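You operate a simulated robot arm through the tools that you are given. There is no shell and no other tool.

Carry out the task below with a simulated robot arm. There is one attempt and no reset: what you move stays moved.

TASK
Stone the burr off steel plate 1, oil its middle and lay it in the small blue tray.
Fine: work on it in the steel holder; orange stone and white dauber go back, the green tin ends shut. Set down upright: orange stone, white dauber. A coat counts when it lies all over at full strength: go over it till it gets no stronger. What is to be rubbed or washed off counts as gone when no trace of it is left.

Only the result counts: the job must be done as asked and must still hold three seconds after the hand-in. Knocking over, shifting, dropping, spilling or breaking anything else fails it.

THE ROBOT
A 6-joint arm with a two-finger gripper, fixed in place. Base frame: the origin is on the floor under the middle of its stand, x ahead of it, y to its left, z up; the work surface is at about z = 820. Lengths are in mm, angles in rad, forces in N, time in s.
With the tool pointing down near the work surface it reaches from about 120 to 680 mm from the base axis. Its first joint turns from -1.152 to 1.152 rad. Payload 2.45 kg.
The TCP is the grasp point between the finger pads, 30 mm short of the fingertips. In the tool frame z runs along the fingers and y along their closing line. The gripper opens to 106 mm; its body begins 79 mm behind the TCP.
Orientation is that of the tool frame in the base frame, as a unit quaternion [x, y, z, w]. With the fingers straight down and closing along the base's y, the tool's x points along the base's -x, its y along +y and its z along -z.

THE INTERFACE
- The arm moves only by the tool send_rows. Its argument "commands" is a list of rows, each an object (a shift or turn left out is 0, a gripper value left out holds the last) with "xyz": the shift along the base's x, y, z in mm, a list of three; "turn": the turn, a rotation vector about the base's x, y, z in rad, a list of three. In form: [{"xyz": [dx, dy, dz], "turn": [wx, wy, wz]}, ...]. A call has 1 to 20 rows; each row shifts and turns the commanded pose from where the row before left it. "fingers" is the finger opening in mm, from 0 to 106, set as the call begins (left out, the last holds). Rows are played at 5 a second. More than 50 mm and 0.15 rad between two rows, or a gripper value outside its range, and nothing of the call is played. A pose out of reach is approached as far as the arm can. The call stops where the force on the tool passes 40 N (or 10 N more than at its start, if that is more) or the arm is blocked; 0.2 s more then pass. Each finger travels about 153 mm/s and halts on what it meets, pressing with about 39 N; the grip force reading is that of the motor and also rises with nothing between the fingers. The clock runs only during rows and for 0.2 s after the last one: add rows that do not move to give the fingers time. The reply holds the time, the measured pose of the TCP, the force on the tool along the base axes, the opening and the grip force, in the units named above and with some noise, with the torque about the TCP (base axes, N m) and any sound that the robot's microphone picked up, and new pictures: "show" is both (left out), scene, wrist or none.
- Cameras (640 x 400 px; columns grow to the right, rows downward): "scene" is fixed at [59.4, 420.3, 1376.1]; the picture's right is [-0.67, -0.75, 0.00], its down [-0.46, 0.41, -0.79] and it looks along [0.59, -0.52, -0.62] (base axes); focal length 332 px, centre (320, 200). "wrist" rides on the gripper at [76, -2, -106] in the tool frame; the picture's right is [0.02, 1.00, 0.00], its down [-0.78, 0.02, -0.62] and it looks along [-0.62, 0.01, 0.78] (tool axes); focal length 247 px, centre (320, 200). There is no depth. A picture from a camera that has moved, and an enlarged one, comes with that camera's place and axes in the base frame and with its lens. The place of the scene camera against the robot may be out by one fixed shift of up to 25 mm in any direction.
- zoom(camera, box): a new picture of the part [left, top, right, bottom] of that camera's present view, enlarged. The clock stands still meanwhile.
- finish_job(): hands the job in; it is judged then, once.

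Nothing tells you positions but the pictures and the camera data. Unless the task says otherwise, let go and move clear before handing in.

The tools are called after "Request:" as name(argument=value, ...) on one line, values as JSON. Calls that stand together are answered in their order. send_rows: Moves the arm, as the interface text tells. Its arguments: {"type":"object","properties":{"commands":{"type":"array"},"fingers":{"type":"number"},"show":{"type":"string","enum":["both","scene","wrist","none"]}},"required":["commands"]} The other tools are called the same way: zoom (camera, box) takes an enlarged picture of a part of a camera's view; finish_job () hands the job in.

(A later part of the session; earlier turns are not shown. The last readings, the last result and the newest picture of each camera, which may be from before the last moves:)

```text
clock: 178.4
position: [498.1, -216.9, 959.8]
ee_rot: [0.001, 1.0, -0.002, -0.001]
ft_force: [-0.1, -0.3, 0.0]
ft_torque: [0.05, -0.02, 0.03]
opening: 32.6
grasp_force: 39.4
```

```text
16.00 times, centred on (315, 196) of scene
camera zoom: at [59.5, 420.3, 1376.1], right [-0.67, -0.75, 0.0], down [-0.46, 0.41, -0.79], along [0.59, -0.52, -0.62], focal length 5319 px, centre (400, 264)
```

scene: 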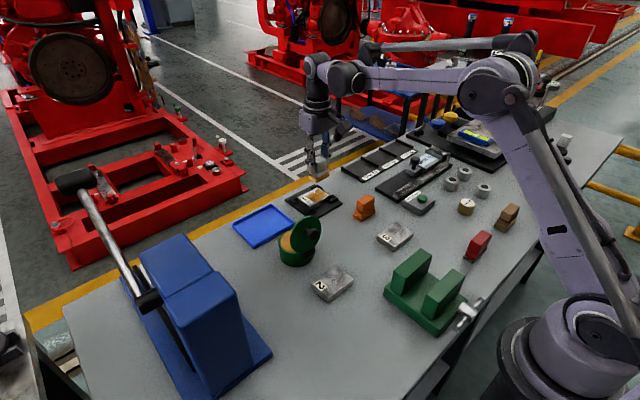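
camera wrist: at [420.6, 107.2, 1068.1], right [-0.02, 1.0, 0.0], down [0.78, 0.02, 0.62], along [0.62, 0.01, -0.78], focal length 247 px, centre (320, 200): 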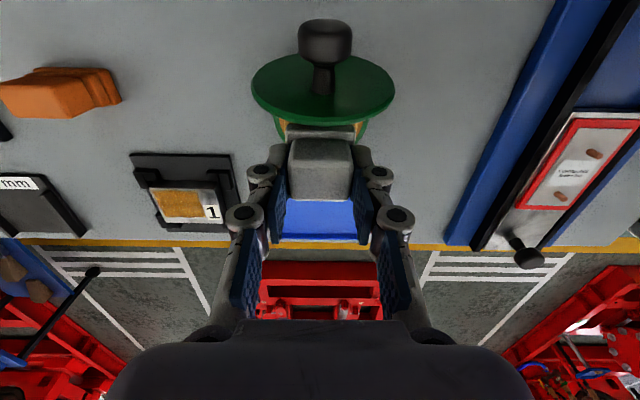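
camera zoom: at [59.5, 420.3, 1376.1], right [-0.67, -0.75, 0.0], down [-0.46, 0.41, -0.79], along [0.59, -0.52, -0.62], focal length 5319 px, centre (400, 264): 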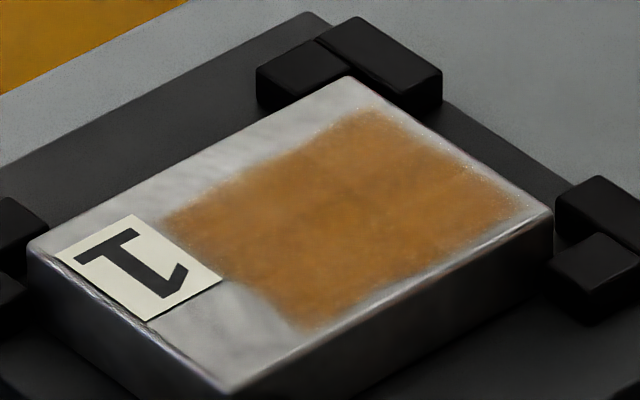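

Request:
zoom(camera="scene", box=[304, 188, 330, 204])

Request:
zoom(camera="wrist", box=[430, 185, 490, 225])

```text
16.00 times, centred on (317, 196) of scene
camera zoom: at [59.5, 420.3, 1376.1], right [-0.67, -0.75, 0.0], down [-0.46, 0.41, -0.79], along [0.59, -0.52, -0.62], focal length 5319 px, centre (368, 264)
```

zoom: 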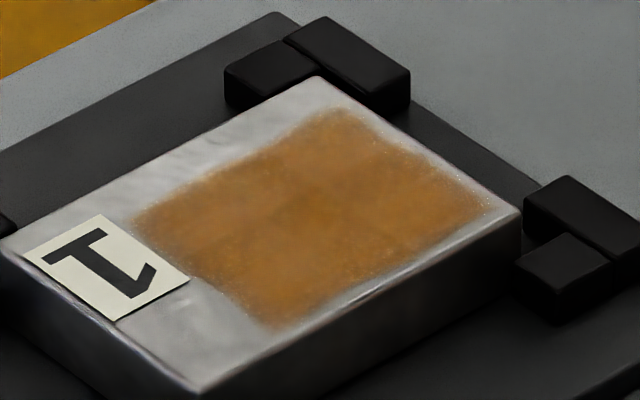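

```text
10.00 times, centred on (460, 205) of wrist
camera zoom: at [422.0, -218.3, 1066.0], right [-0.02, 1.0, 0.0], down [0.78, 0.02, 0.62], along [0.62, 0.01, -0.78], focal length 2470 px, centre (-1080, 150)
```

zoom: 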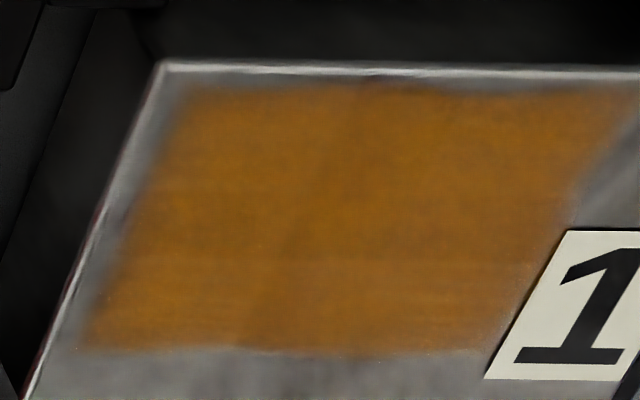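

The coat now looks even and strong. I'll do one more pass at the plate's new position (patch centre ≈ (605, -50)) to check that it gets no stronger.

Request:
send_rows(commands=[{"xyz": [15, 25, 0], "turn": [0, 0, -0.003]}, {"xyz": [20, 30, 0]}, {"xyz": [25, 35, 0]}, {"xyz": [25, 40, 0]}, {"xyz": [16, 28, 0]}, {"xyz": [6, 9, -15]}, {"xyz": [0, 0, -20]}, {"xyz": [0, 0, -18]}, {"xyz": [0, 0, -7]}, {"xyz": [0, 0, 0]}], show="none")

Request:
send_rows(commands=[{"xyz": [0, 0, -1.5]}, {"xyz": [0, 0, 0]}], show="none")

Request:
send_rows(commands=[{"xyz": [0, 0, -1.0]}, {"xyz": [0, 0, 0]}], show="none")

```text
clock: 180.6
position: [606.9, -49.3, 901.1]
ee_rot: [0.002, 1.0, -0.001, 0.0]
ft_force: [0.2, 0.8, -0.7]
ft_torque: [0.02, -0.01, 0.02]
opening: 32.7
grasp_force: 39.3
```

```text
clock: 181.2
position: [606.4, -49.6, 900.4]
ee_rot: [0.001, 1.0, -0.002, 0.0]
ft_force: [-0.2, 0.2, -0.6]
ft_torque: [0.0, -0.03, -0.01]
opening: 32.8
grasp_force: 39.2
```

```text
clock: 181.8
position: [606.1, -50.1, 898.5]
ee_rot: [0.002, 1.0, -0.001, -0.001]
ft_force: [0.3, -0.5, -0.6]
ft_torque: [0.0, -0.01, 0.01]
opening: 32.6
grasp_force: 39.3
```

Request:
send_rows(commands=[{"xyz": [0, 0, -1.0]}, {"xyz": [0, 0, 0]}], show="none")

Request:
send_rows(commands=[{"xyz": [0, 0, -0.8]}, {"xyz": [0, 0, 0]}], show="none")

Request:
send_rows(commands=[{"xyz": [0, 0, -0.5]}, {"xyz": [0, 0, 0]}], show="none")

```text
clock: 182.4
position: [606.0, -49.7, 897.6]
ee_rot: [0.001, 1.0, -0.002, 0.001]
ft_force: [-0.3, -0.1, -1.0]
ft_torque: [-0.01, 0.0, 0.0]
opening: 32.7
grasp_force: 38.7
```

```text
clock: 183.0
position: [606.4, -51.2, 896.5]
ee_rot: [0.002, 1.0, -0.002, 0.0]
ft_force: [-0.3, 0.6, -1.4]
ft_torque: [-0.05, -0.05, -0.02]
opening: 32.6
grasp_force: 39.1
```

```text
clock: 183.6
position: [607.2, -50.1, 896.4]
ee_rot: [0.002, 1.0, -0.001, 0.0]
ft_force: [-0.7, -2.5, 8.1]
ft_torque: [0.06, 0.05, 0.03]
opening: 32.8
grasp_force: 39.3
```

Request:
send_rows(commands=[{"xyz": [0, -3, 0]}, {"xyz": [0, -3, 0]}, {"xyz": [0, -3, 0]}, {"xyz": [0, 3, 0]}, {"xyz": [0, 3, 0]}, {"xyz": [0, 3, 0]}, {"xyz": [0, 3, 0]}, {"xyz": [0, 3, 0]}, {"xyz": [0, 2, 0]}, {"xyz": [0, -2, 0]}, {"xyz": [0, -3, 0]}, {"xyz": [0, -3, 0]}, {"xyz": [0, 0, 0]}], show="none")

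Request:
send_rows(commands=[{"xyz": [-2, 0, 0]}, {"xyz": [-3, 0, 0]}, {"xyz": [3, 0, 0]}, {"xyz": [3, 0, 0]}, {"xyz": [3, 0, 0]}, {"xyz": [-2, 0, 0]}, {"xyz": [-2, 0, 0]}, {"xyz": [0, 0, 0]}], show="none")

Request:
send_rows(commands=[{"xyz": [0, -3, 0]}, {"xyz": [0, -3, 0]}, {"xyz": [0, -3, 0]}, {"xyz": [0, -2, 0]}, {"xyz": [0, 2, 0]}, {"xyz": [0, 3, 0]}, {"xyz": [0, 3, 0]}, {"xyz": [0, 3, 0]}, {"xyz": [0, 3, 0]}, {"xyz": [0, -2, 0]}, {"xyz": [0, -3, 0]}, {"xyz": [0, 0, 0]}], show="none")

```text
clock: 186.4
position: [606.3, -49.8, 895.6]
ee_rot: [0.002, 1.0, -0.002, 0.0]
ft_force: [-0.1, 1.4, 2.9]
ft_torque: [0.12, 0.01, -0.01]
opening: 32.8
grasp_force: 38.9
```

```text
clock: 188.2
position: [606.3, -49.4, 896.9]
ee_rot: [0.002, 1.0, -0.002, 0.001]
ft_force: [5.4, 0.9, 11.4]
ft_torque: [0.06, -0.26, -0.02]
opening: 32.5
grasp_force: 39.1
```

```text
clock: 190.8
position: [605.1, -49.9, 896.0]
ee_rot: [0.002, 1.0, -0.001, 0.0]
ft_force: [0.6, 3.0, 5.8]
ft_torque: [0.21, 0.02, -0.01]
opening: 32.8
grasp_force: 38.7
```

Lifting off and comparing the coat.

Request:
send_rows(commands=[{"xyz": [0, 0, 5]}, {"xyz": [0, 0, 15]}, {"xyz": [-20, 0, 25]}, {"xyz": [-40, -10, 20]}, {"xyz": [-40, -25, 0]}, {"xyz": [-8, -35, 0]}, {"xyz": [0, -38, 0]}, {"xyz": [0, -38, 0]}, {"xyz": [0, -20, 0]}, {"xyz": [0, 0, 0]}], show="none")

Request:
zoom(camera="wrist", box=[400, 150, 520, 240])

Request:
zoom(camera="scene", box=[304, 188, 330, 204])

Request:
zoom(camera="wrist", box=[430, 185, 490, 225])

```text
clock: 193.0
position: [499.6, -217.6, 959.7]
ee_rot: [0.002, 1.0, -0.002, 0.0]
ft_force: [-0.1, 0.2, -1.7]
ft_torque: [0.02, 0.02, -0.01]
opening: 33.1
grasp_force: 38.7
```

```text
4.44 times, centred on (460, 195) of wrist
camera zoom: at [421.6, -218.4, 1066.6], right [-0.02, 1.0, 0.0], down [0.78, 0.02, 0.62], along [0.62, 0.01, -0.78], focal length 1098 px, centre (-302, 222)
```

zoom: 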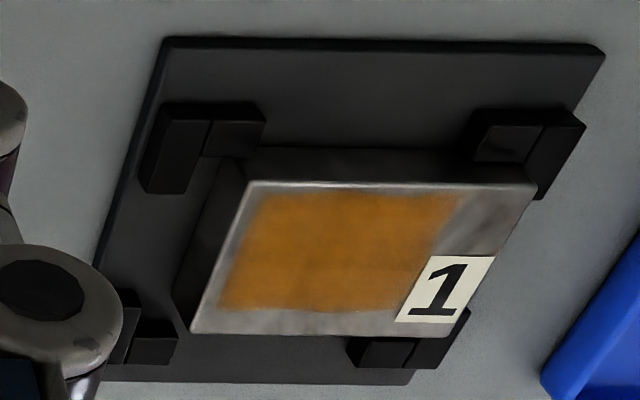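

```text
16.00 times, centred on (317, 196) of scene
camera zoom: at [59.5, 420.3, 1376.1], right [-0.67, -0.75, 0.0], down [-0.46, 0.41, -0.79], along [0.59, -0.52, -0.62], focal length 5319 px, centre (368, 264)
```

zoom: 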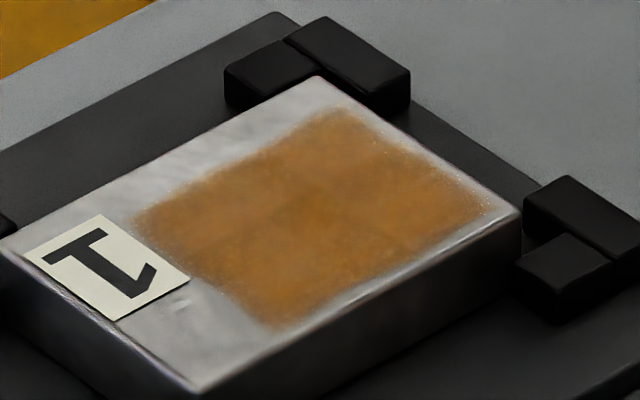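

```text
10.00 times, centred on (460, 205) of wrist
camera zoom: at [421.6, -218.4, 1066.6], right [-0.02, 1.0, 0.0], down [0.78, 0.02, 0.62], along [0.62, 0.01, -0.78], focal length 2470 px, centre (-1080, 150)
```

zoom: 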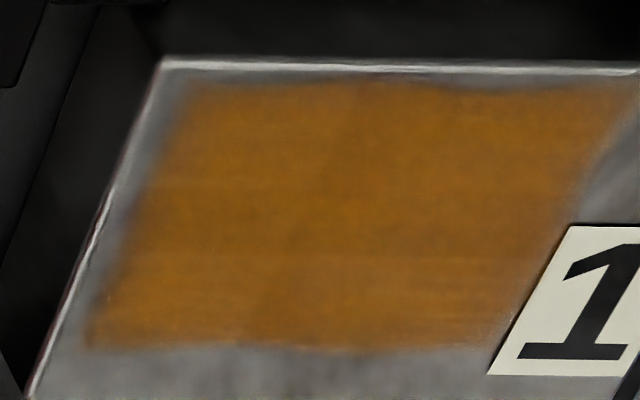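

The coat looks identical to before this pass, so it is at full strength. Now I return the dauber to its place at (488, -11).

Request:
send_rows(commands=[{"xyz": [-2, 20, 0], "turn": [0.0036, 0, 0.004]}, {"xyz": [-3, 35, 0]}, {"xyz": [-3, 40, 0]}, {"xyz": [-3, 40, 0]}, {"xyz": [0, 40, 0]}, {"xyz": [0, 22, 0]}, {"xyz": [0, 9, 0]}, {"xyz": [0, 0, 0]}, {"xyz": [0, 0, 0]}], show="both")

```text
clock: 195.0
position: [487.0, -12.1, 961.2]
ee_rot: [-0.001, 1.0, 0.001, -0.001]
ft_force: [0.3, 0.0, 0.1]
ft_torque: [0.0, 0.0, -0.01]
opening: 32.9
grasp_force: 38.8
camera wrist: at [410.2, -12.8, 1067.8], right [-0.02, 1.0, 0.0], down [0.78, 0.02, 0.62], along [0.62, 0.01, -0.78], focal length 247 px, centre (320, 200)
```

scene: 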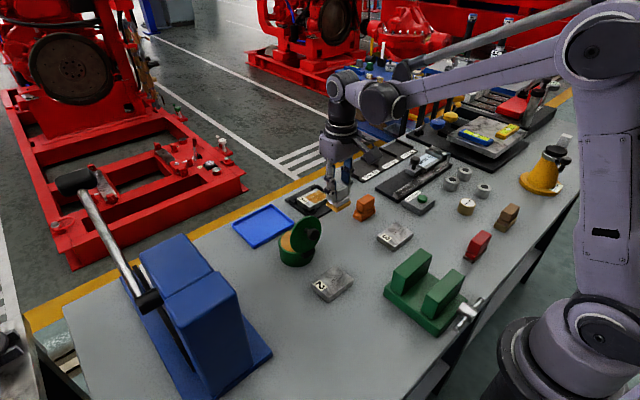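
wrist: 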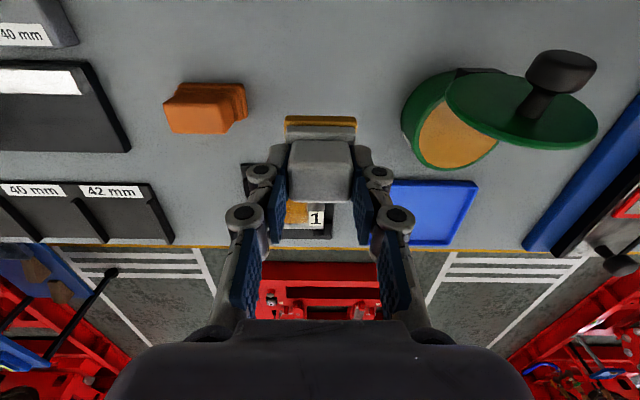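

Request:
send_rows(commands=[{"xyz": [1.3, 0.5, -25]}, {"xyz": [0, 0, -25]}, {"xyz": [0, 0, -20]}, {"xyz": [0, 0, -11]}, {"xyz": [0, 0, -4]}, {"xyz": [0, 0, 0]}], show="none")

Request:
send_rows(commands=[{"xyz": [0, 0, -1.5]}, {"xyz": [0, 0, 0]}], show="none")

Request:
send_rows(commands=[{"xyz": [0, 0, -1]}, {"xyz": [0, 0, 0]}], show="none")

```text
clock: 196.4
position: [486.6, -11.7, 876.8]
ee_rot: [0.0, 1.0, 0.0, 0.001]
ft_force: [0.6, 0.7, -1.1]
ft_torque: [-0.03, 0.01, -0.03]
opening: 32.6
grasp_force: 38.3
```

```text
clock: 197.0
position: [488.3, -10.8, 875.0]
ee_rot: [0.001, 1.0, 0.001, -0.001]
ft_force: [-0.4, 0.1, -0.6]
ft_torque: [-0.04, 0.01, -0.04]
opening: 32.7
grasp_force: 39.8
```

```text
clock: 197.6
position: [488.7, -10.0, 874.2]
ee_rot: [0.0, 1.0, 0.0, 0.0]
ft_force: [-0.9, 0.0, -1.5]
ft_torque: [-0.02, 0.02, 0.03]
opening: 32.6
grasp_force: 39.0
```

Request:
send_rows(commands=[{"xyz": [0, 0, -1]}, {"xyz": [0, 0, 0]}], show="none")

Request:
send_rows(commands=[{"xyz": [0, 0, -0.7]}, {"xyz": [0, 0, 0]}], show="none")

```text
clock: 198.2
position: [487.8, -10.6, 873.0]
ee_rot: [-0.001, 1.0, 0.0, 0.0]
ft_force: [-0.5, 1.8, 22.7]
ft_torque: [0.02, 0.01, 0.01]
opening: 32.6
grasp_force: 39.0
```

```text
clock: 198.8
position: [488.1, -11.1, 873.1]
ee_rot: [-0.001, 1.0, 0.0, 0.0]
ft_force: [-1.8, 1.2, 8.9]
ft_torque: [0.02, 0.04, -0.01]
opening: 32.8
grasp_force: 38.8
stopped in row 2: the force on the tool passed its limit at 41 N (the readings are from after the stop); the commanded pose is now the measured one
```

The dauber stands on the bench. I release it and rise.

Request:
send_rows(commands=[{"xyz": [0, 0, 0]}, {"xyz": [0, 0, 0]}, {"xyz": [0, 0, 0]}], fingers=58, show="none")

Request:
send_rows(commands=[{"xyz": [0, 0, 15]}, {"xyz": [0, 0, 25]}, {"xyz": [0, 0, 35]}, {"xyz": [0, 0, 40]}, {"xyz": [0, 0, 40]}, {"xyz": [0, 0, 0]}, {"xyz": [0, 0, 0]}], show="both")

Request:
zoom(camera="scene", box=[260, 170, 390, 275])

```text
clock: 199.6
position: [487.7, -10.8, 872.8]
ee_rot: [0.0, 1.0, 0.0, 0.0]
ft_force: [0.8, -0.6, -0.2]
ft_torque: [-0.01, -0.01, 0.01]
opening: 57.8
grasp_force: 0.1
```

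```text
clock: 201.2
position: [488.8, -9.5, 1027.2]
ee_rot: [0.0, 1.0, 0.001, 0.0]
ft_force: [0.0, 0.1, 0.7]
ft_torque: [0.0, 0.0, -0.04]
opening: 57.5
grasp_force: 0.1
camera wrist: at [411.5, -11.2, 1133.6], right [-0.02, 1.0, 0.0], down [0.78, 0.02, 0.62], along [0.62, 0.01, -0.78], focal length 247 px, centre (320, 200)
```

scene: 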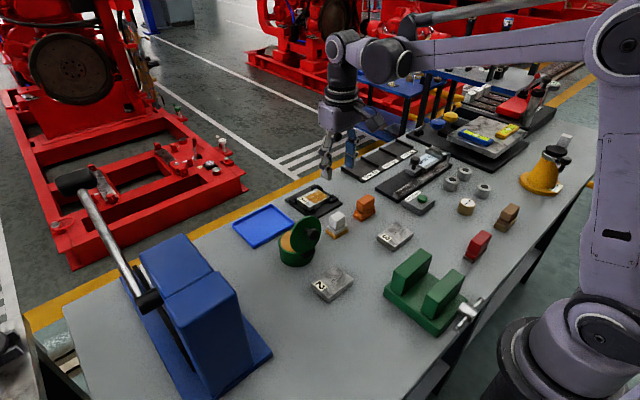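
wrist: 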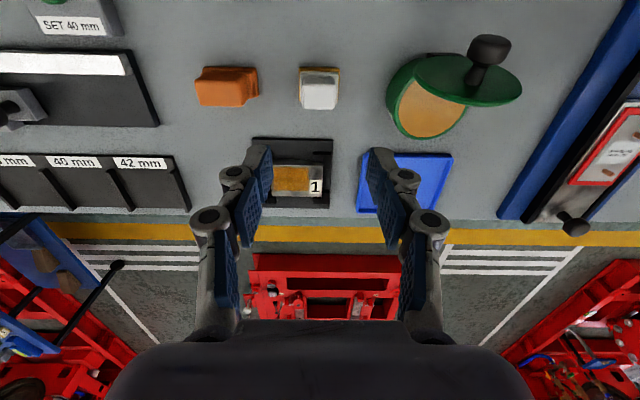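

```text
3.81 times, centred on (325, 222) of scene
camera zoom: at [59.4, 420.3, 1376.1], right [-0.67, -0.75, 0.0], down [-0.46, 0.41, -0.79], along [0.59, -0.52, -0.62], focal length 1266 px, centre (301, 114)
```

zoom: 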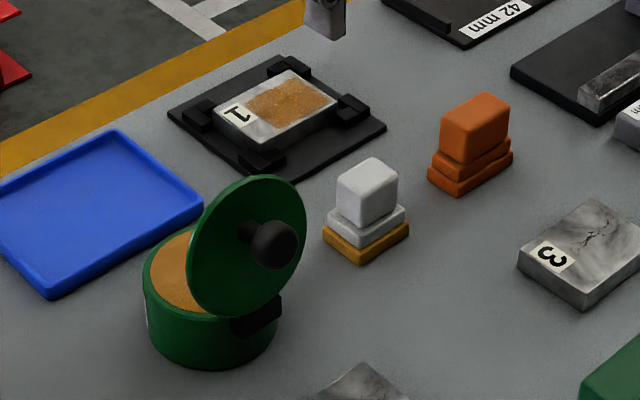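

Dauber and stone are both back upright. I'll inspect the plate from this view.

Request:
zoom(camera="wrist", box=[250, 140, 340, 210])

Request:
zoom(camera="wrist", box=[270, 160, 325, 200])

Request:
zoom(camera="wrist", box=[180, 50, 360, 130])

```text
5.71 times, centred on (295, 175) of wrist
camera zoom: at [411.5, -11.2, 1133.6], right [-0.02, 1.0, 0.0], down [0.78, 0.02, 0.62], along [0.62, 0.01, -0.78], focal length 1411 px, centre (463, 343)
```

zoom: 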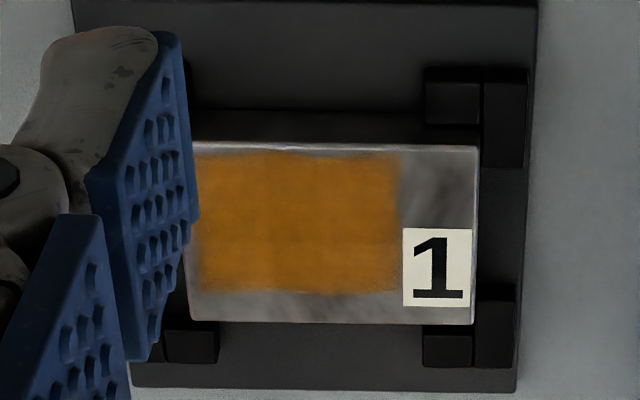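

```text
10.00 times, centred on (298, 180) of wrist
camera zoom: at [411.5, -11.2, 1133.6], right [-0.02, 1.0, 0.0], down [0.78, 0.02, 0.62], along [0.62, 0.01, -0.78], focal length 2470 px, centre (545, 400)
```

zoom: 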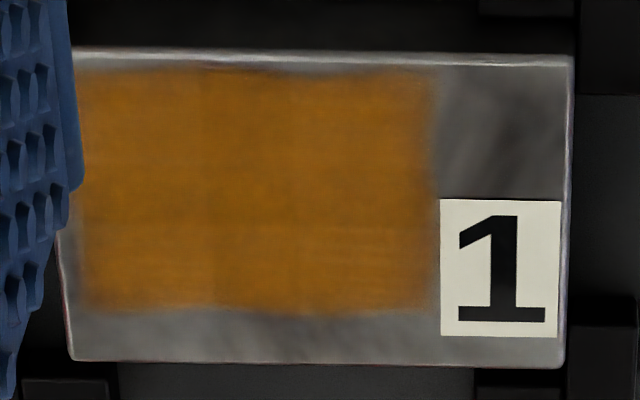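

```text
3.56 times, centred on (270, 90) of wrist
camera zoom: at [411.5, -11.2, 1133.6], right [-0.02, 1.0, 0.0], down [0.78, 0.02, 0.62], along [0.62, 0.01, -0.78], focal length 878 px, centre (498, 591)
```

zoom: 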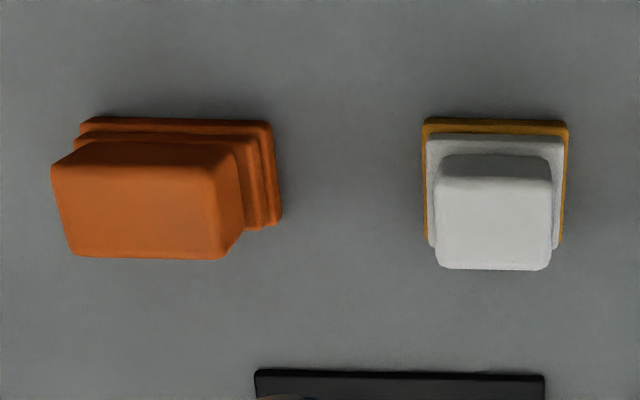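

The coat is uniform. Next I'll shut the tin: with closed fingers I'll push the lid from its back side (beside the knob, y≈140) along the hinge arc down to closed. First move behind the lid.

Request:
send_rows(commands=[{"xyz": [-20, 30, 0]}, {"xyz": [-20, 40, 0]}, {"xyz": [-20, 40, 0]}, {"xyz": [-18, 35, 0]}, {"xyz": [-10, 5, -10]}, {"xyz": [0, 0, -30]}, {"xyz": [0, 0, -26]}, {"xyz": [0, 0, 0]}, {"xyz": [0, 0, 0]}], fingers=0, show="both")

Request:
zoom(camera="scene", box=[240, 170, 370, 280])

Request:
zoom(camera="wrist", box=[220, 60, 400, 220])

```text
clock: 203.2
position: [400.4, 140.6, 961.5]
ee_rot: [0.0, 1.0, 0.0, 0.0]
ft_force: [0.4, 0.1, 0.1]
ft_torque: [0.03, 0.0, -0.01]
opening: 0.0
grasp_force: 28.9
camera wrist: at [323.2, 139.3, 1068.7], right [-0.02, 1.0, 0.0], down [0.78, 0.02, 0.62], along [0.62, 0.01, -0.78], focal length 247 px, centre (320, 200)
```

scene: 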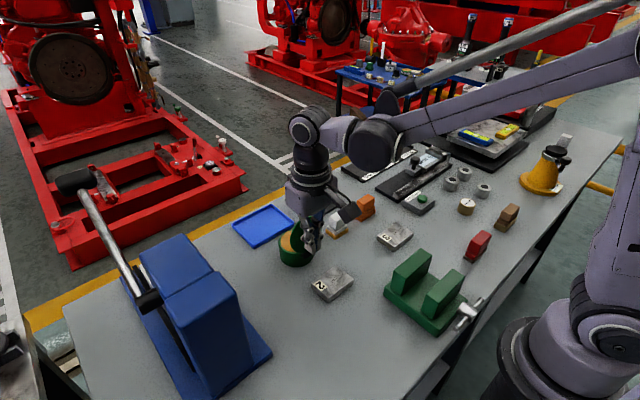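
wrist: 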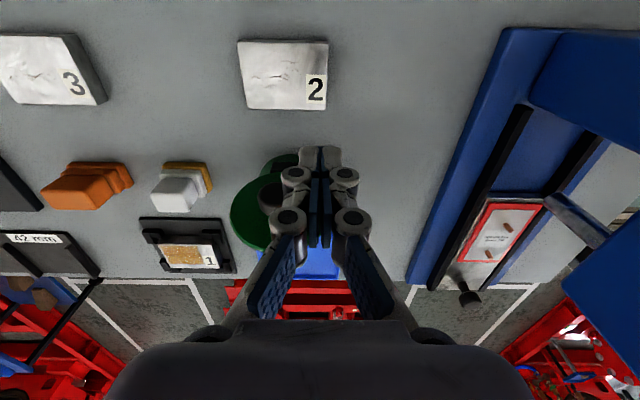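

```text
3.64 times, centred on (305, 225) of scene
camera zoom: at [59.4, 420.3, 1376.1], right [-0.67, -0.75, 0.0], down [-0.46, 0.41, -0.79], along [0.59, -0.52, -0.62], focal length 1209 px, centre (374, 109)
```

zoom: 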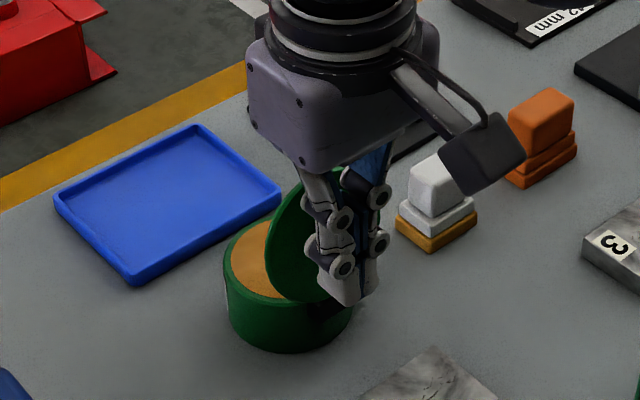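

```text
2.50 times, centred on (310, 140) of wrist
camera zoom: at [323.2, 139.3, 1068.7], right [-0.02, 1.0, 0.0], down [0.78, 0.02, 0.62], along [0.62, 0.01, -0.78], focal length 617 px, centre (345, 350)
```

zoom: 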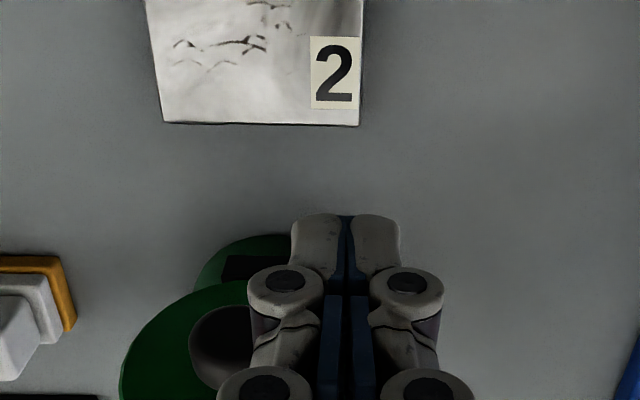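

I'll shift a little more to +y, then approach the lid's back.

Request:
send_rows(commands=[{"xyz": [0, 3, -4]}, {"xyz": [15, 0, 0]}, {"xyz": [15, 0, 0]}, {"xyz": [8, 0, 0]}, {"xyz": [0, 0, 0]}], show="none")

Request:
send_rows(commands=[{"xyz": [4, 0, 0]}, {"xyz": [4, 0, 0]}, {"xyz": [4, 0, 0]}, {"xyz": [0, 0, 0]}], show="scene")

Request:
zoom(camera="scene", box=[240, 170, 370, 280])

```text
clock: 204.4
position: [439.3, 142.6, 958.0]
ee_rot: [0.0, 1.0, 0.0, 0.0]
ft_force: [0.1, 0.0, -0.3]
ft_torque: [0.01, 0.01, -0.02]
opening: 0.0
grasp_force: 29.3
```

```text
clock: 205.4
position: [450.8, 142.6, 958.2]
ee_rot: [0.0, 1.0, 0.0, 0.001]
ft_force: [-0.3, 0.4, 0.2]
ft_torque: [0.0, 0.02, -0.02]
opening: 0.1
grasp_force: 28.6
```

scene: 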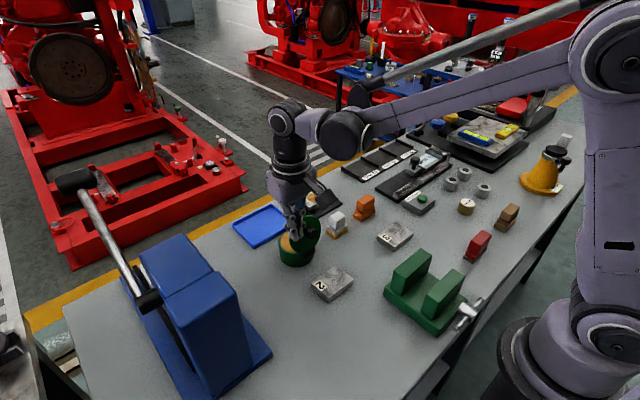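

```text
3.64 times, centred on (305, 225) of scene
camera zoom: at [59.4, 420.3, 1376.1], right [-0.67, -0.75, 0.0], down [-0.46, 0.41, -0.79], along [0.59, -0.52, -0.62], focal length 1209 px, centre (374, 109)
```

zoom: 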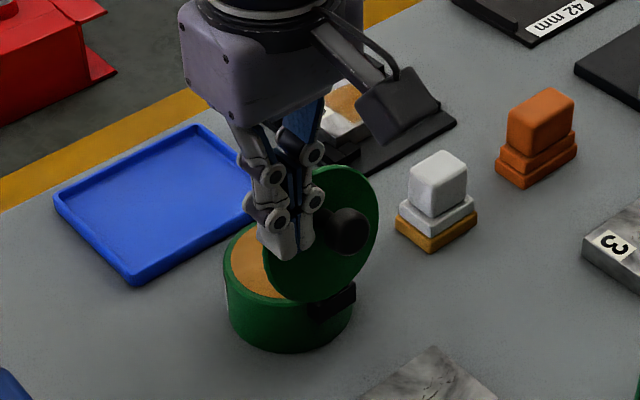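

Request:
send_rows(commands=[{"xyz": [3, 0, 0]}, {"xyz": [3, 0, 0]}, {"xyz": [0, 0, 0]}], show="none")

Request:
zoom(camera="scene", box=[240, 170, 370, 280])

```text
clock: 206.2
position: [457.7, 142.5, 958.3]
ee_rot: [0.0, 1.0, 0.0, 0.0]
ft_force: [-0.2, 0.2, 0.4]
ft_torque: [0.0, -0.03, -0.03]
opening: 0.1
grasp_force: 28.9
```

```text
3.64 times, centred on (305, 225) of scene
camera zoom: at [59.4, 420.3, 1376.1], right [-0.67, -0.75, 0.0], down [-0.46, 0.41, -0.79], along [0.59, -0.52, -0.62], focal length 1209 px, centre (374, 109)
```

zoom: 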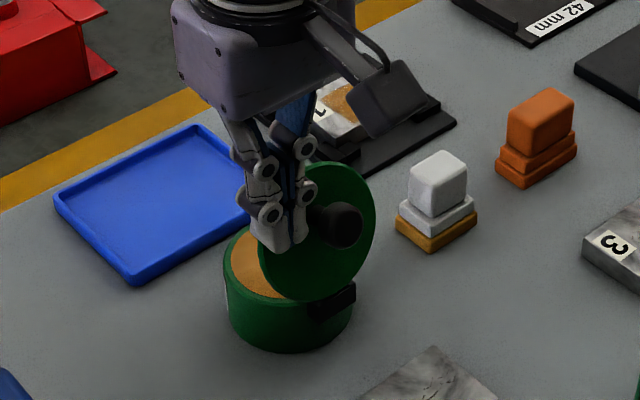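

The lid follows the push. I'll continue along the hinge arc, moving down as it closes.

Request:
send_rows(commands=[{"xyz": [4, 0, -1]}, {"xyz": [4, 0, -2]}, {"xyz": [3, 0, -2]}, {"xyz": [0, 0, 0]}], show="none")

Request:
zoom(camera="scene", box=[240, 170, 370, 280])

```text
clock: 207.2
position: [469.0, 143.4, 952.9]
ee_rot: [-0.001, 1.0, 0.0, 0.0]
ft_force: [0.9, -0.6, 0.3]
ft_torque: [0.02, -0.02, -0.02]
opening: 0.0
grasp_force: 28.7
```

```text
3.64 times, centred on (305, 225) of scene
camera zoom: at [59.4, 420.3, 1376.1], right [-0.67, -0.75, 0.0], down [-0.46, 0.41, -0.79], along [0.59, -0.52, -0.62], focal length 1209 px, centre (374, 109)
```

zoom: 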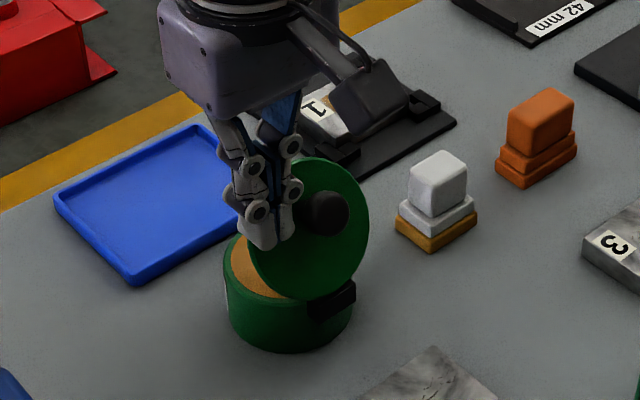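

Request:
send_rows(commands=[{"xyz": [3, 0, -2]}, {"xyz": [3, 0, -2]}, {"xyz": [3, 0, -2]}, {"xyz": [3, 0, -2.5]}, {"xyz": [3, 0, -3]}, {"xyz": [2, 0, -2]}, {"xyz": [0, 0, 0]}], show="none")

Request:
zoom(camera="scene", box=[240, 170, 370, 280])

```text
clock: 208.8
position: [484.3, 141.1, 938.5]
ee_rot: [0.0, 1.0, 0.0, 0.0]
ft_force: [0.7, 0.8, 0.1]
ft_torque: [0.01, 0.02, 0.04]
opening: 0.2
grasp_force: 28.7
```

```text
3.64 times, centred on (305, 225) of scene
camera zoom: at [59.4, 420.3, 1376.1], right [-0.67, -0.75, 0.0], down [-0.46, 0.41, -0.79], along [0.59, -0.52, -0.62], focal length 1209 px, centre (374, 109)
```

zoom: 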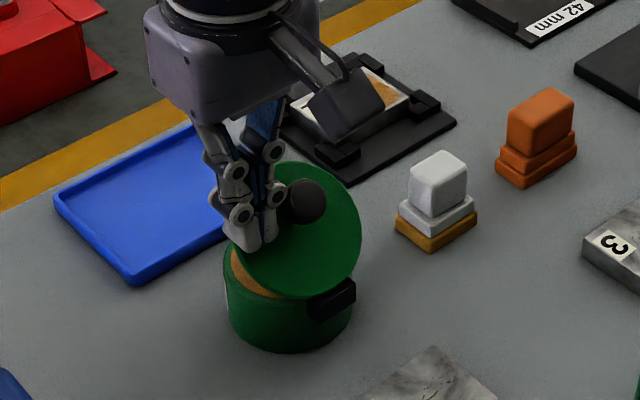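

The lid follows nicely. Continuing down toward closed.

Request:
send_rows(commands=[{"xyz": [3, 0, -3]}, {"xyz": [3, 0, -4]}, {"xyz": [2, 0, -4]}, {"xyz": [2, 0, -4]}, {"xyz": [1.5, 0, -4]}, {"xyz": [0, 0, 0]}], show="none")

Request:
send_rows(commands=[{"xyz": [1, 0, -3]}, {"xyz": [1, 0, -3]}, {"xyz": [0.5, 0, -3]}, {"xyz": [0, 0, -3]}, {"xyz": [0, 0, 0]}], show="none")

Request:
zoom(camera="scene", box=[240, 170, 370, 280])

```text
clock: 210.2
position: [495.3, 142.6, 920.2]
ee_rot: [-0.001, 1.0, 0.0, 0.0]
ft_force: [0.2, 0.0, 0.9]
ft_torque: [0.0, -0.03, 0.0]
opening: 0.0
grasp_force: 28.8
```

```text
clock: 211.4
position: [497.8, 142.9, 908.0]
ee_rot: [0.0, 1.0, 0.0, 0.0]
ft_force: [0.4, -1.1, -0.2]
ft_torque: [-0.02, -0.02, 0.01]
opening: 0.1
grasp_force: 28.3
```

```text
3.64 times, centred on (305, 225) of scene
camera zoom: at [59.4, 420.3, 1376.1], right [-0.67, -0.75, 0.0], down [-0.46, 0.41, -0.79], along [0.59, -0.52, -0.62], focal length 1209 px, centre (374, 109)
```

zoom: 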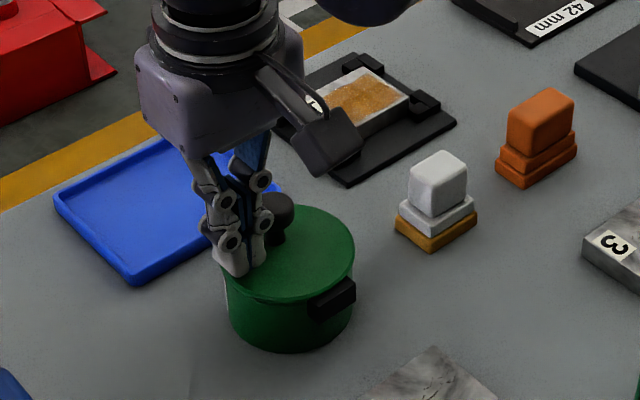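

Nearly closed. I'll press down gently until it seats.

Request:
send_rows(commands=[{"xyz": [0, 0, -2]}, {"xyz": [0, 0, -2]}, {"xyz": [0, 0, 0]}], show="none")

Request:
send_rows(commands=[{"xyz": [0, 0, -1]}, {"xyz": [0, 0, -1]}, {"xyz": [0, 0, 0]}], show="none")

Request:
send_rows(commands=[{"xyz": [0, 0, -1]}, {"xyz": [0, 0, 0]}], show="none")

```text
clock: 212.2
position: [498.2, 142.9, 903.5]
ee_rot: [0.001, 1.0, 0.001, -0.001]
ft_force: [-0.7, 0.8, 0.4]
ft_torque: [0.03, 0.01, 0.0]
opening: 0.0
grasp_force: 29.0
```

```text
clock: 213.0
position: [498.2, 142.2, 902.6]
ee_rot: [0.0, 1.0, 0.0, 0.0]
ft_force: [1.7, -0.3, 0.0]
ft_torque: [0.01, 0.04, -0.01]
opening: 0.0
grasp_force: 29.0
```

```text
clock: 213.6
position: [498.2, 142.1, 901.4]
ee_rot: [-0.001, 1.0, 0.0, 0.0]
ft_force: [0.5, -0.6, -0.5]
ft_torque: [-0.01, 0.01, -0.01]
opening: 0.0
grasp_force: 29.0
```

Request:
send_rows(commands=[{"xyz": [0, 0, -1]}, {"xyz": [0, 0, 0]}], show="none")

Request:
send_rows(commands=[{"xyz": [0, 0, -1]}, {"xyz": [0, 0, 0]}], show="scene")

Request:
zoom(camera="scene", box=[255, 200, 335, 280])

```text
clock: 214.2
position: [497.8, 141.3, 900.3]
ee_rot: [0.0, 1.0, 0.0, 0.0]
ft_force: [-0.1, -0.4, -0.6]
ft_torque: [-0.01, -0.02, 0.03]
opening: 0.0
grasp_force: 28.4
```

```text
clock: 214.8
position: [497.9, 142.9, 899.4]
ee_rot: [0.001, 1.0, -0.001, 0.0]
ft_force: [0.0, 0.4, 3.8]
ft_torque: [-0.01, -0.01, -0.01]
opening: 6.1
grasp_force: 29.2
```

scene: 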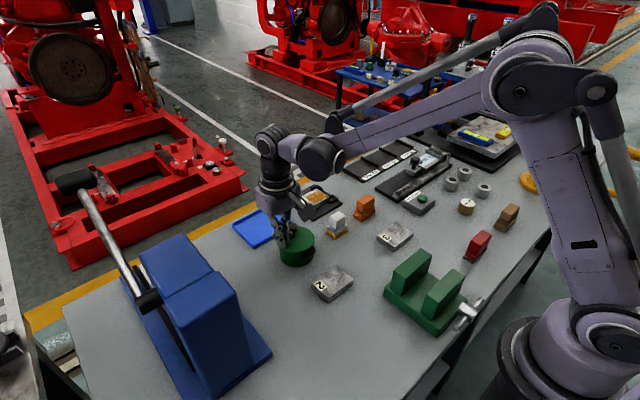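

```text
5.00 times, centred on (295, 240) of scene
camera zoom: at [59.4, 420.3, 1376.1], right [-0.67, -0.75, 0.0], down [-0.46, 0.41, -0.79], along [0.59, -0.52, -0.62], focal length 1662 px, centre (445, 0)
```

zoom: 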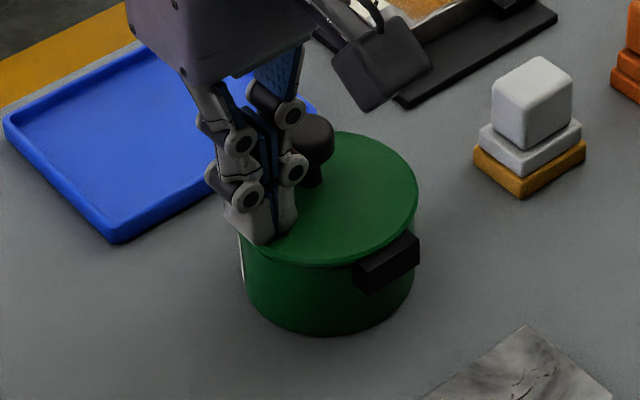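

The lid is seated (contact force, tip at z≈870). I'll retreat upward and verify.

Request:
send_rows(commands=[{"xyz": [0, 0, 10]}, {"xyz": [0, 0, 25]}, {"xyz": [0, 0, 35]}, {"xyz": [0, -15, 35]}, {"xyz": [0, -30, 20]}, {"xyz": [0, 0, 0]}, {"xyz": [0, 0, 0]}], show="both")

Request:
zoom(camera="scene", box=[255, 200, 335, 280])

Request:
zoom(camera="wrist", box=[240, 20, 400, 160])

```text
clock: 216.4
position: [499.6, 97.1, 1026.4]
ee_rot: [-0.001, 1.0, 0.0, 0.0]
ft_force: [-0.2, 0.4, 0.5]
ft_torque: [-0.01, 0.02, 0.0]
opening: 0.0
grasp_force: 29.1
camera wrist: at [422.3, 95.5, 1132.8], right [-0.02, 1.0, 0.0], down [0.78, 0.02, 0.62], along [0.62, 0.01, -0.78], focal length 247 px, centre (320, 200)
```

scene: 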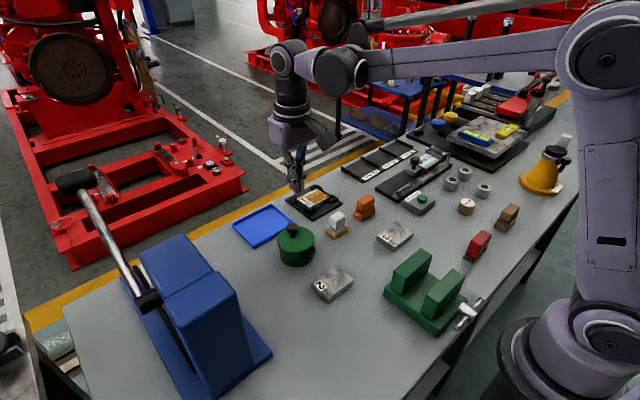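
wrist: 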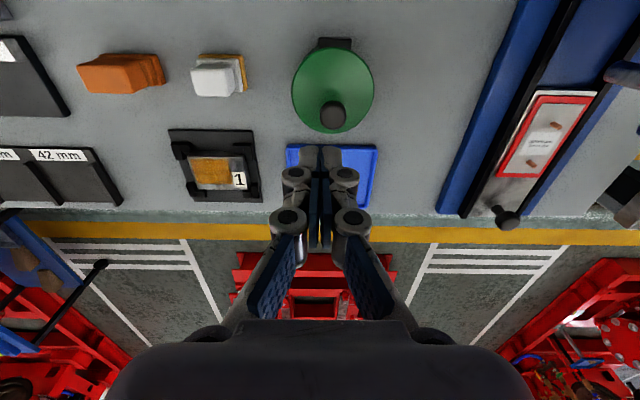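

```text
5.00 times, centred on (295, 240) of scene
camera zoom: at [59.4, 420.3, 1376.1], right [-0.67, -0.75, 0.0], down [-0.46, 0.41, -0.79], along [0.59, -0.52, -0.62], focal length 1662 px, centre (445, 0)
```

zoom: 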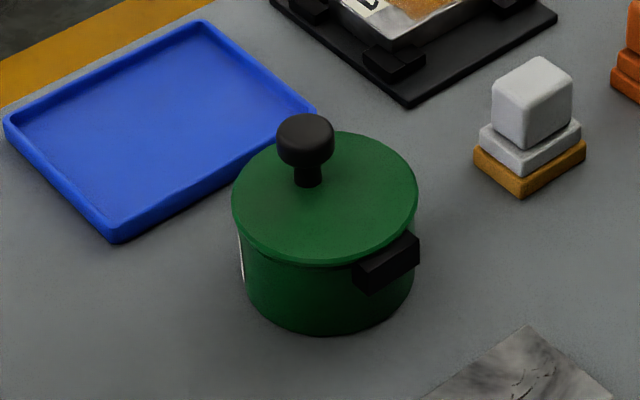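

```text
2.86 times, centred on (320, 90) of wrist
camera zoom: at [422.3, 95.5, 1132.8], right [-0.02, 1.0, 0.0], down [0.78, 0.02, 0.62], along [0.62, 0.01, -0.78], focal length 706 px, centre (320, 514)
```

zoom: 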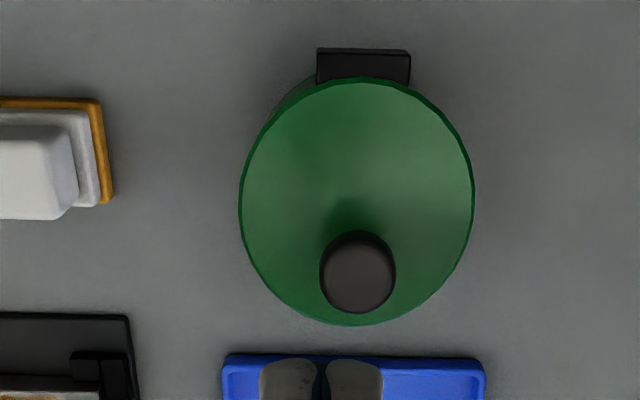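

The tin looks shut. For certainty I'll press lightly down on the knob.

Request:
send_rows(commands=[{"xyz": [6, 12, -20]}, {"xyz": [0, 0, -35]}, {"xyz": [0, 0, -25]}, {"xyz": [0, 0, -6]}, {"xyz": [0, 0, 0]}], show="none")

Request:
send_rows(commands=[{"xyz": [0, 0, -2]}, {"xyz": [0, 0, -2]}, {"xyz": [0, 0, 0]}], show="none")

Request:
send_rows(commands=[{"xyz": [0, 0, -2]}, {"xyz": [0, 0, 0]}], show="scene")

Request:
zoom(camera="scene", box=[255, 200, 335, 280])

```text
clock: 217.6
position: [505.0, 109.6, 938.9]
ee_rot: [-0.001, 1.0, 0.0, 0.0]
ft_force: [-0.5, 1.0, 0.0]
ft_torque: [0.02, 0.02, -0.01]
opening: 0.1
grasp_force: 29.3
```

```text
clock: 218.4
position: [505.2, 109.2, 934.3]
ee_rot: [0.001, 1.0, 0.001, 0.0]
ft_force: [0.0, -0.2, -0.3]
ft_torque: [0.02, 0.02, 0.01]
opening: 0.0
grasp_force: 29.3
```

```text
clock: 219.0
position: [504.8, 110.7, 932.8]
ee_rot: [0.0, 1.0, 0.0, 0.001]
ft_force: [-0.2, -0.2, -0.3]
ft_torque: [0.02, 0.0, 0.01]
opening: 0.1
grasp_force: 28.3
```

scene: 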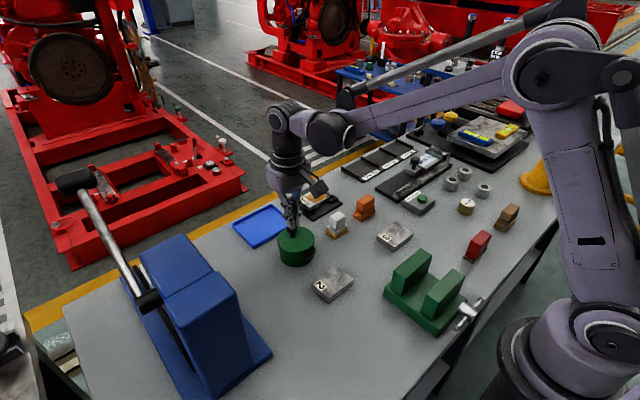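

```text
5.00 times, centred on (295, 240) of scene
camera zoom: at [59.4, 420.3, 1376.1], right [-0.67, -0.75, 0.0], down [-0.46, 0.41, -0.79], along [0.59, -0.52, -0.62], focal length 1662 px, centre (445, 0)
```

zoom: 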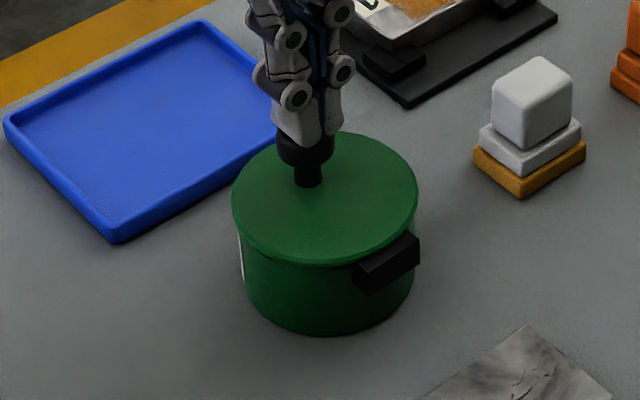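

Request:
send_rows(commands=[{"xyz": [0, 0, -1.5]}, {"xyz": [0, 0, 0]}], show="none")

Request:
send_rows(commands=[{"xyz": [0, 0, -1.5]}, {"xyz": [0, 0, 0]}], show="none")

Request:
send_rows(commands=[{"xyz": [0, 0, -1.0]}, {"xyz": [0, 0, 0]}], show="none")

```text
clock: 219.6
position: [504.3, 110.0, 931.3]
ee_rot: [0.0, 1.0, 0.0, 0.0]
ft_force: [0.5, 0.4, -0.1]
ft_torque: [0.02, 0.0, 0.0]
opening: 0.0
grasp_force: 28.4
```

```text
clock: 220.2
position: [504.2, 109.4, 929.1]
ee_rot: [0.0, 1.0, 0.0, 0.0]
ft_force: [-0.1, -0.2, 1.1]
ft_torque: [0.03, -0.02, 0.0]
opening: 0.1
grasp_force: 28.6
```

```text
clock: 220.8
position: [505.1, 109.2, 928.9]
ee_rot: [0.0, 1.0, 0.001, 0.001]
ft_force: [4.6, 2.1, 24.7]
ft_torque: [0.05, -0.18, 0.06]
opening: 6.0
grasp_force: 28.8
```

The lid is solidly shut. Now I retreat and go to plate 1 in the nest.

Request:
send_rows(commands=[{"xyz": [0, 0, 10]}, {"xyz": [0, 0, 30]}, {"xyz": [10, -20, 20]}, {"xyz": [15, -35, 0]}, {"xyz": [15, -35, 0]}, {"xyz": [15, -35, 0]}, {"xyz": [15, -26, 0]}, {"xyz": [0, 0, 0]}, {"xyz": [0, 0, 0]}], fingers=84, show="both")

Request:
zoom(camera="wrist", box=[220, 60, 420, 200])

```text
clock: 222.8
position: [574.3, -40.6, 987.8]
ee_rot: [0.0, 1.0, 0.0, 0.0]
ft_force: [-0.5, -0.2, -0.7]
ft_torque: [0.02, 0.0, 0.01]
opening: 84.2
grasp_force: 0.0
camera wrist: at [497.4, -42.8, 1094.7], right [-0.02, 1.0, 0.0], down [0.78, 0.02, 0.62], along [0.62, 0.01, -0.78], focal length 247 px, centre (320, 200)
```

scene: 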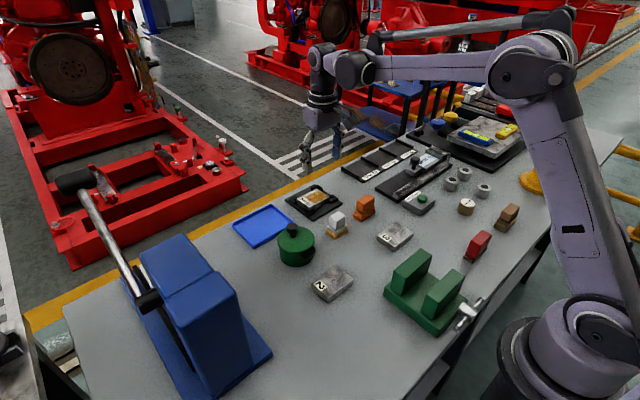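
wrist: 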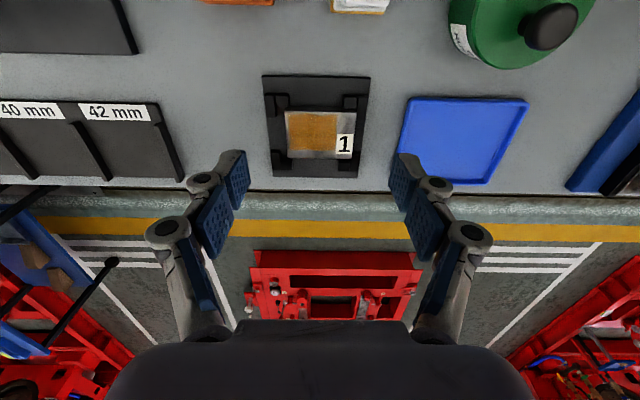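

```text
2.86 times, centred on (320, 130) of wrist
camera zoom: at [497.4, -42.8, 1094.7], right [-0.02, 1.0, 0.0], down [0.78, 0.02, 0.62], along [0.62, 0.01, -0.78], focal length 706 px, centre (320, 400)
```

zoom: 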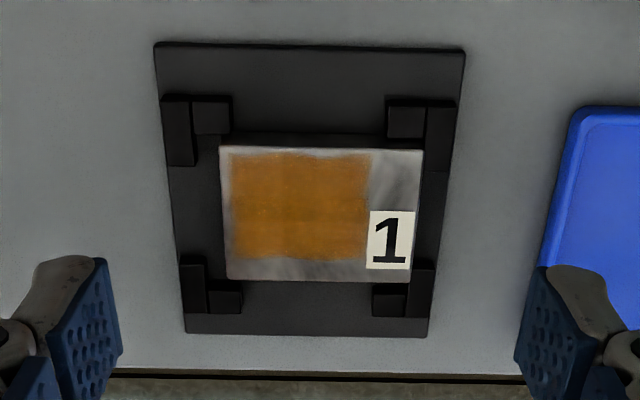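

Plate 1 lies at centre (609.6, -41.4) in the nest. I'll go above at x=612 (middle of the gap between bracket legs) and descend.

Request:
send_rows(commands=[{"xyz": [19, -0.4, -15]}, {"xyz": [18.5, -0.4, -30]}, {"xyz": [0, 0, -35]}, {"xyz": [0, 0, -25]}, {"xyz": [0, 0, 0]}, {"xyz": [0, 0, 0]}], show="wrist")

Request:
zoom(camera="wrist", box=[200, 50, 440, 230])

```text
clock: 224.2
position: [611.3, -44.9, 881.7]
ee_rot: [0.0, 1.0, 0.0, -0.001]
ft_force: [-0.2, 0.8, -0.8]
ft_torque: [-0.01, -0.03, 0.0]
opening: 83.6
grasp_force: 0.1
camera wrist: at [535.1, -46.0, 988.4], right [-0.02, 1.0, 0.0], down [0.78, 0.02, 0.62], along [0.62, 0.01, -0.78], focal length 247 px, centre (320, 200)
```

wrist: 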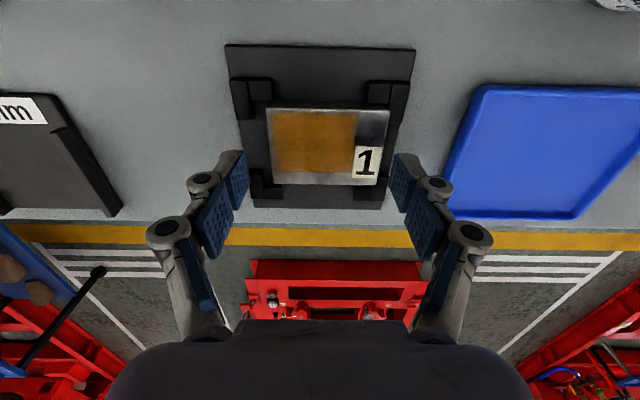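

```text
2.22 times, centred on (320, 140) of wrist
camera zoom: at [535.1, -46.0, 988.4], right [-0.02, 1.0, 0.0], down [0.78, 0.02, 0.62], along [0.62, 0.01, -0.78], focal length 549 px, centre (320, 333)
```

zoom: 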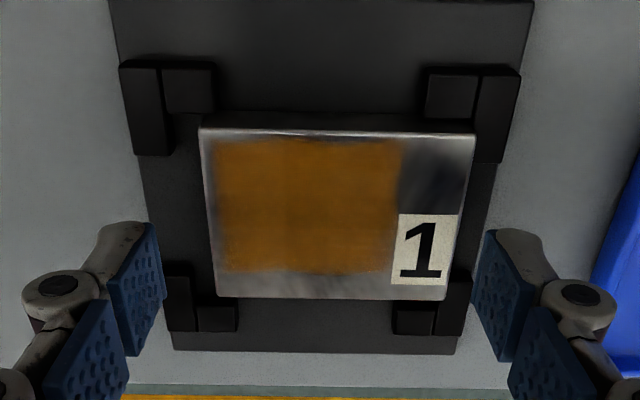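

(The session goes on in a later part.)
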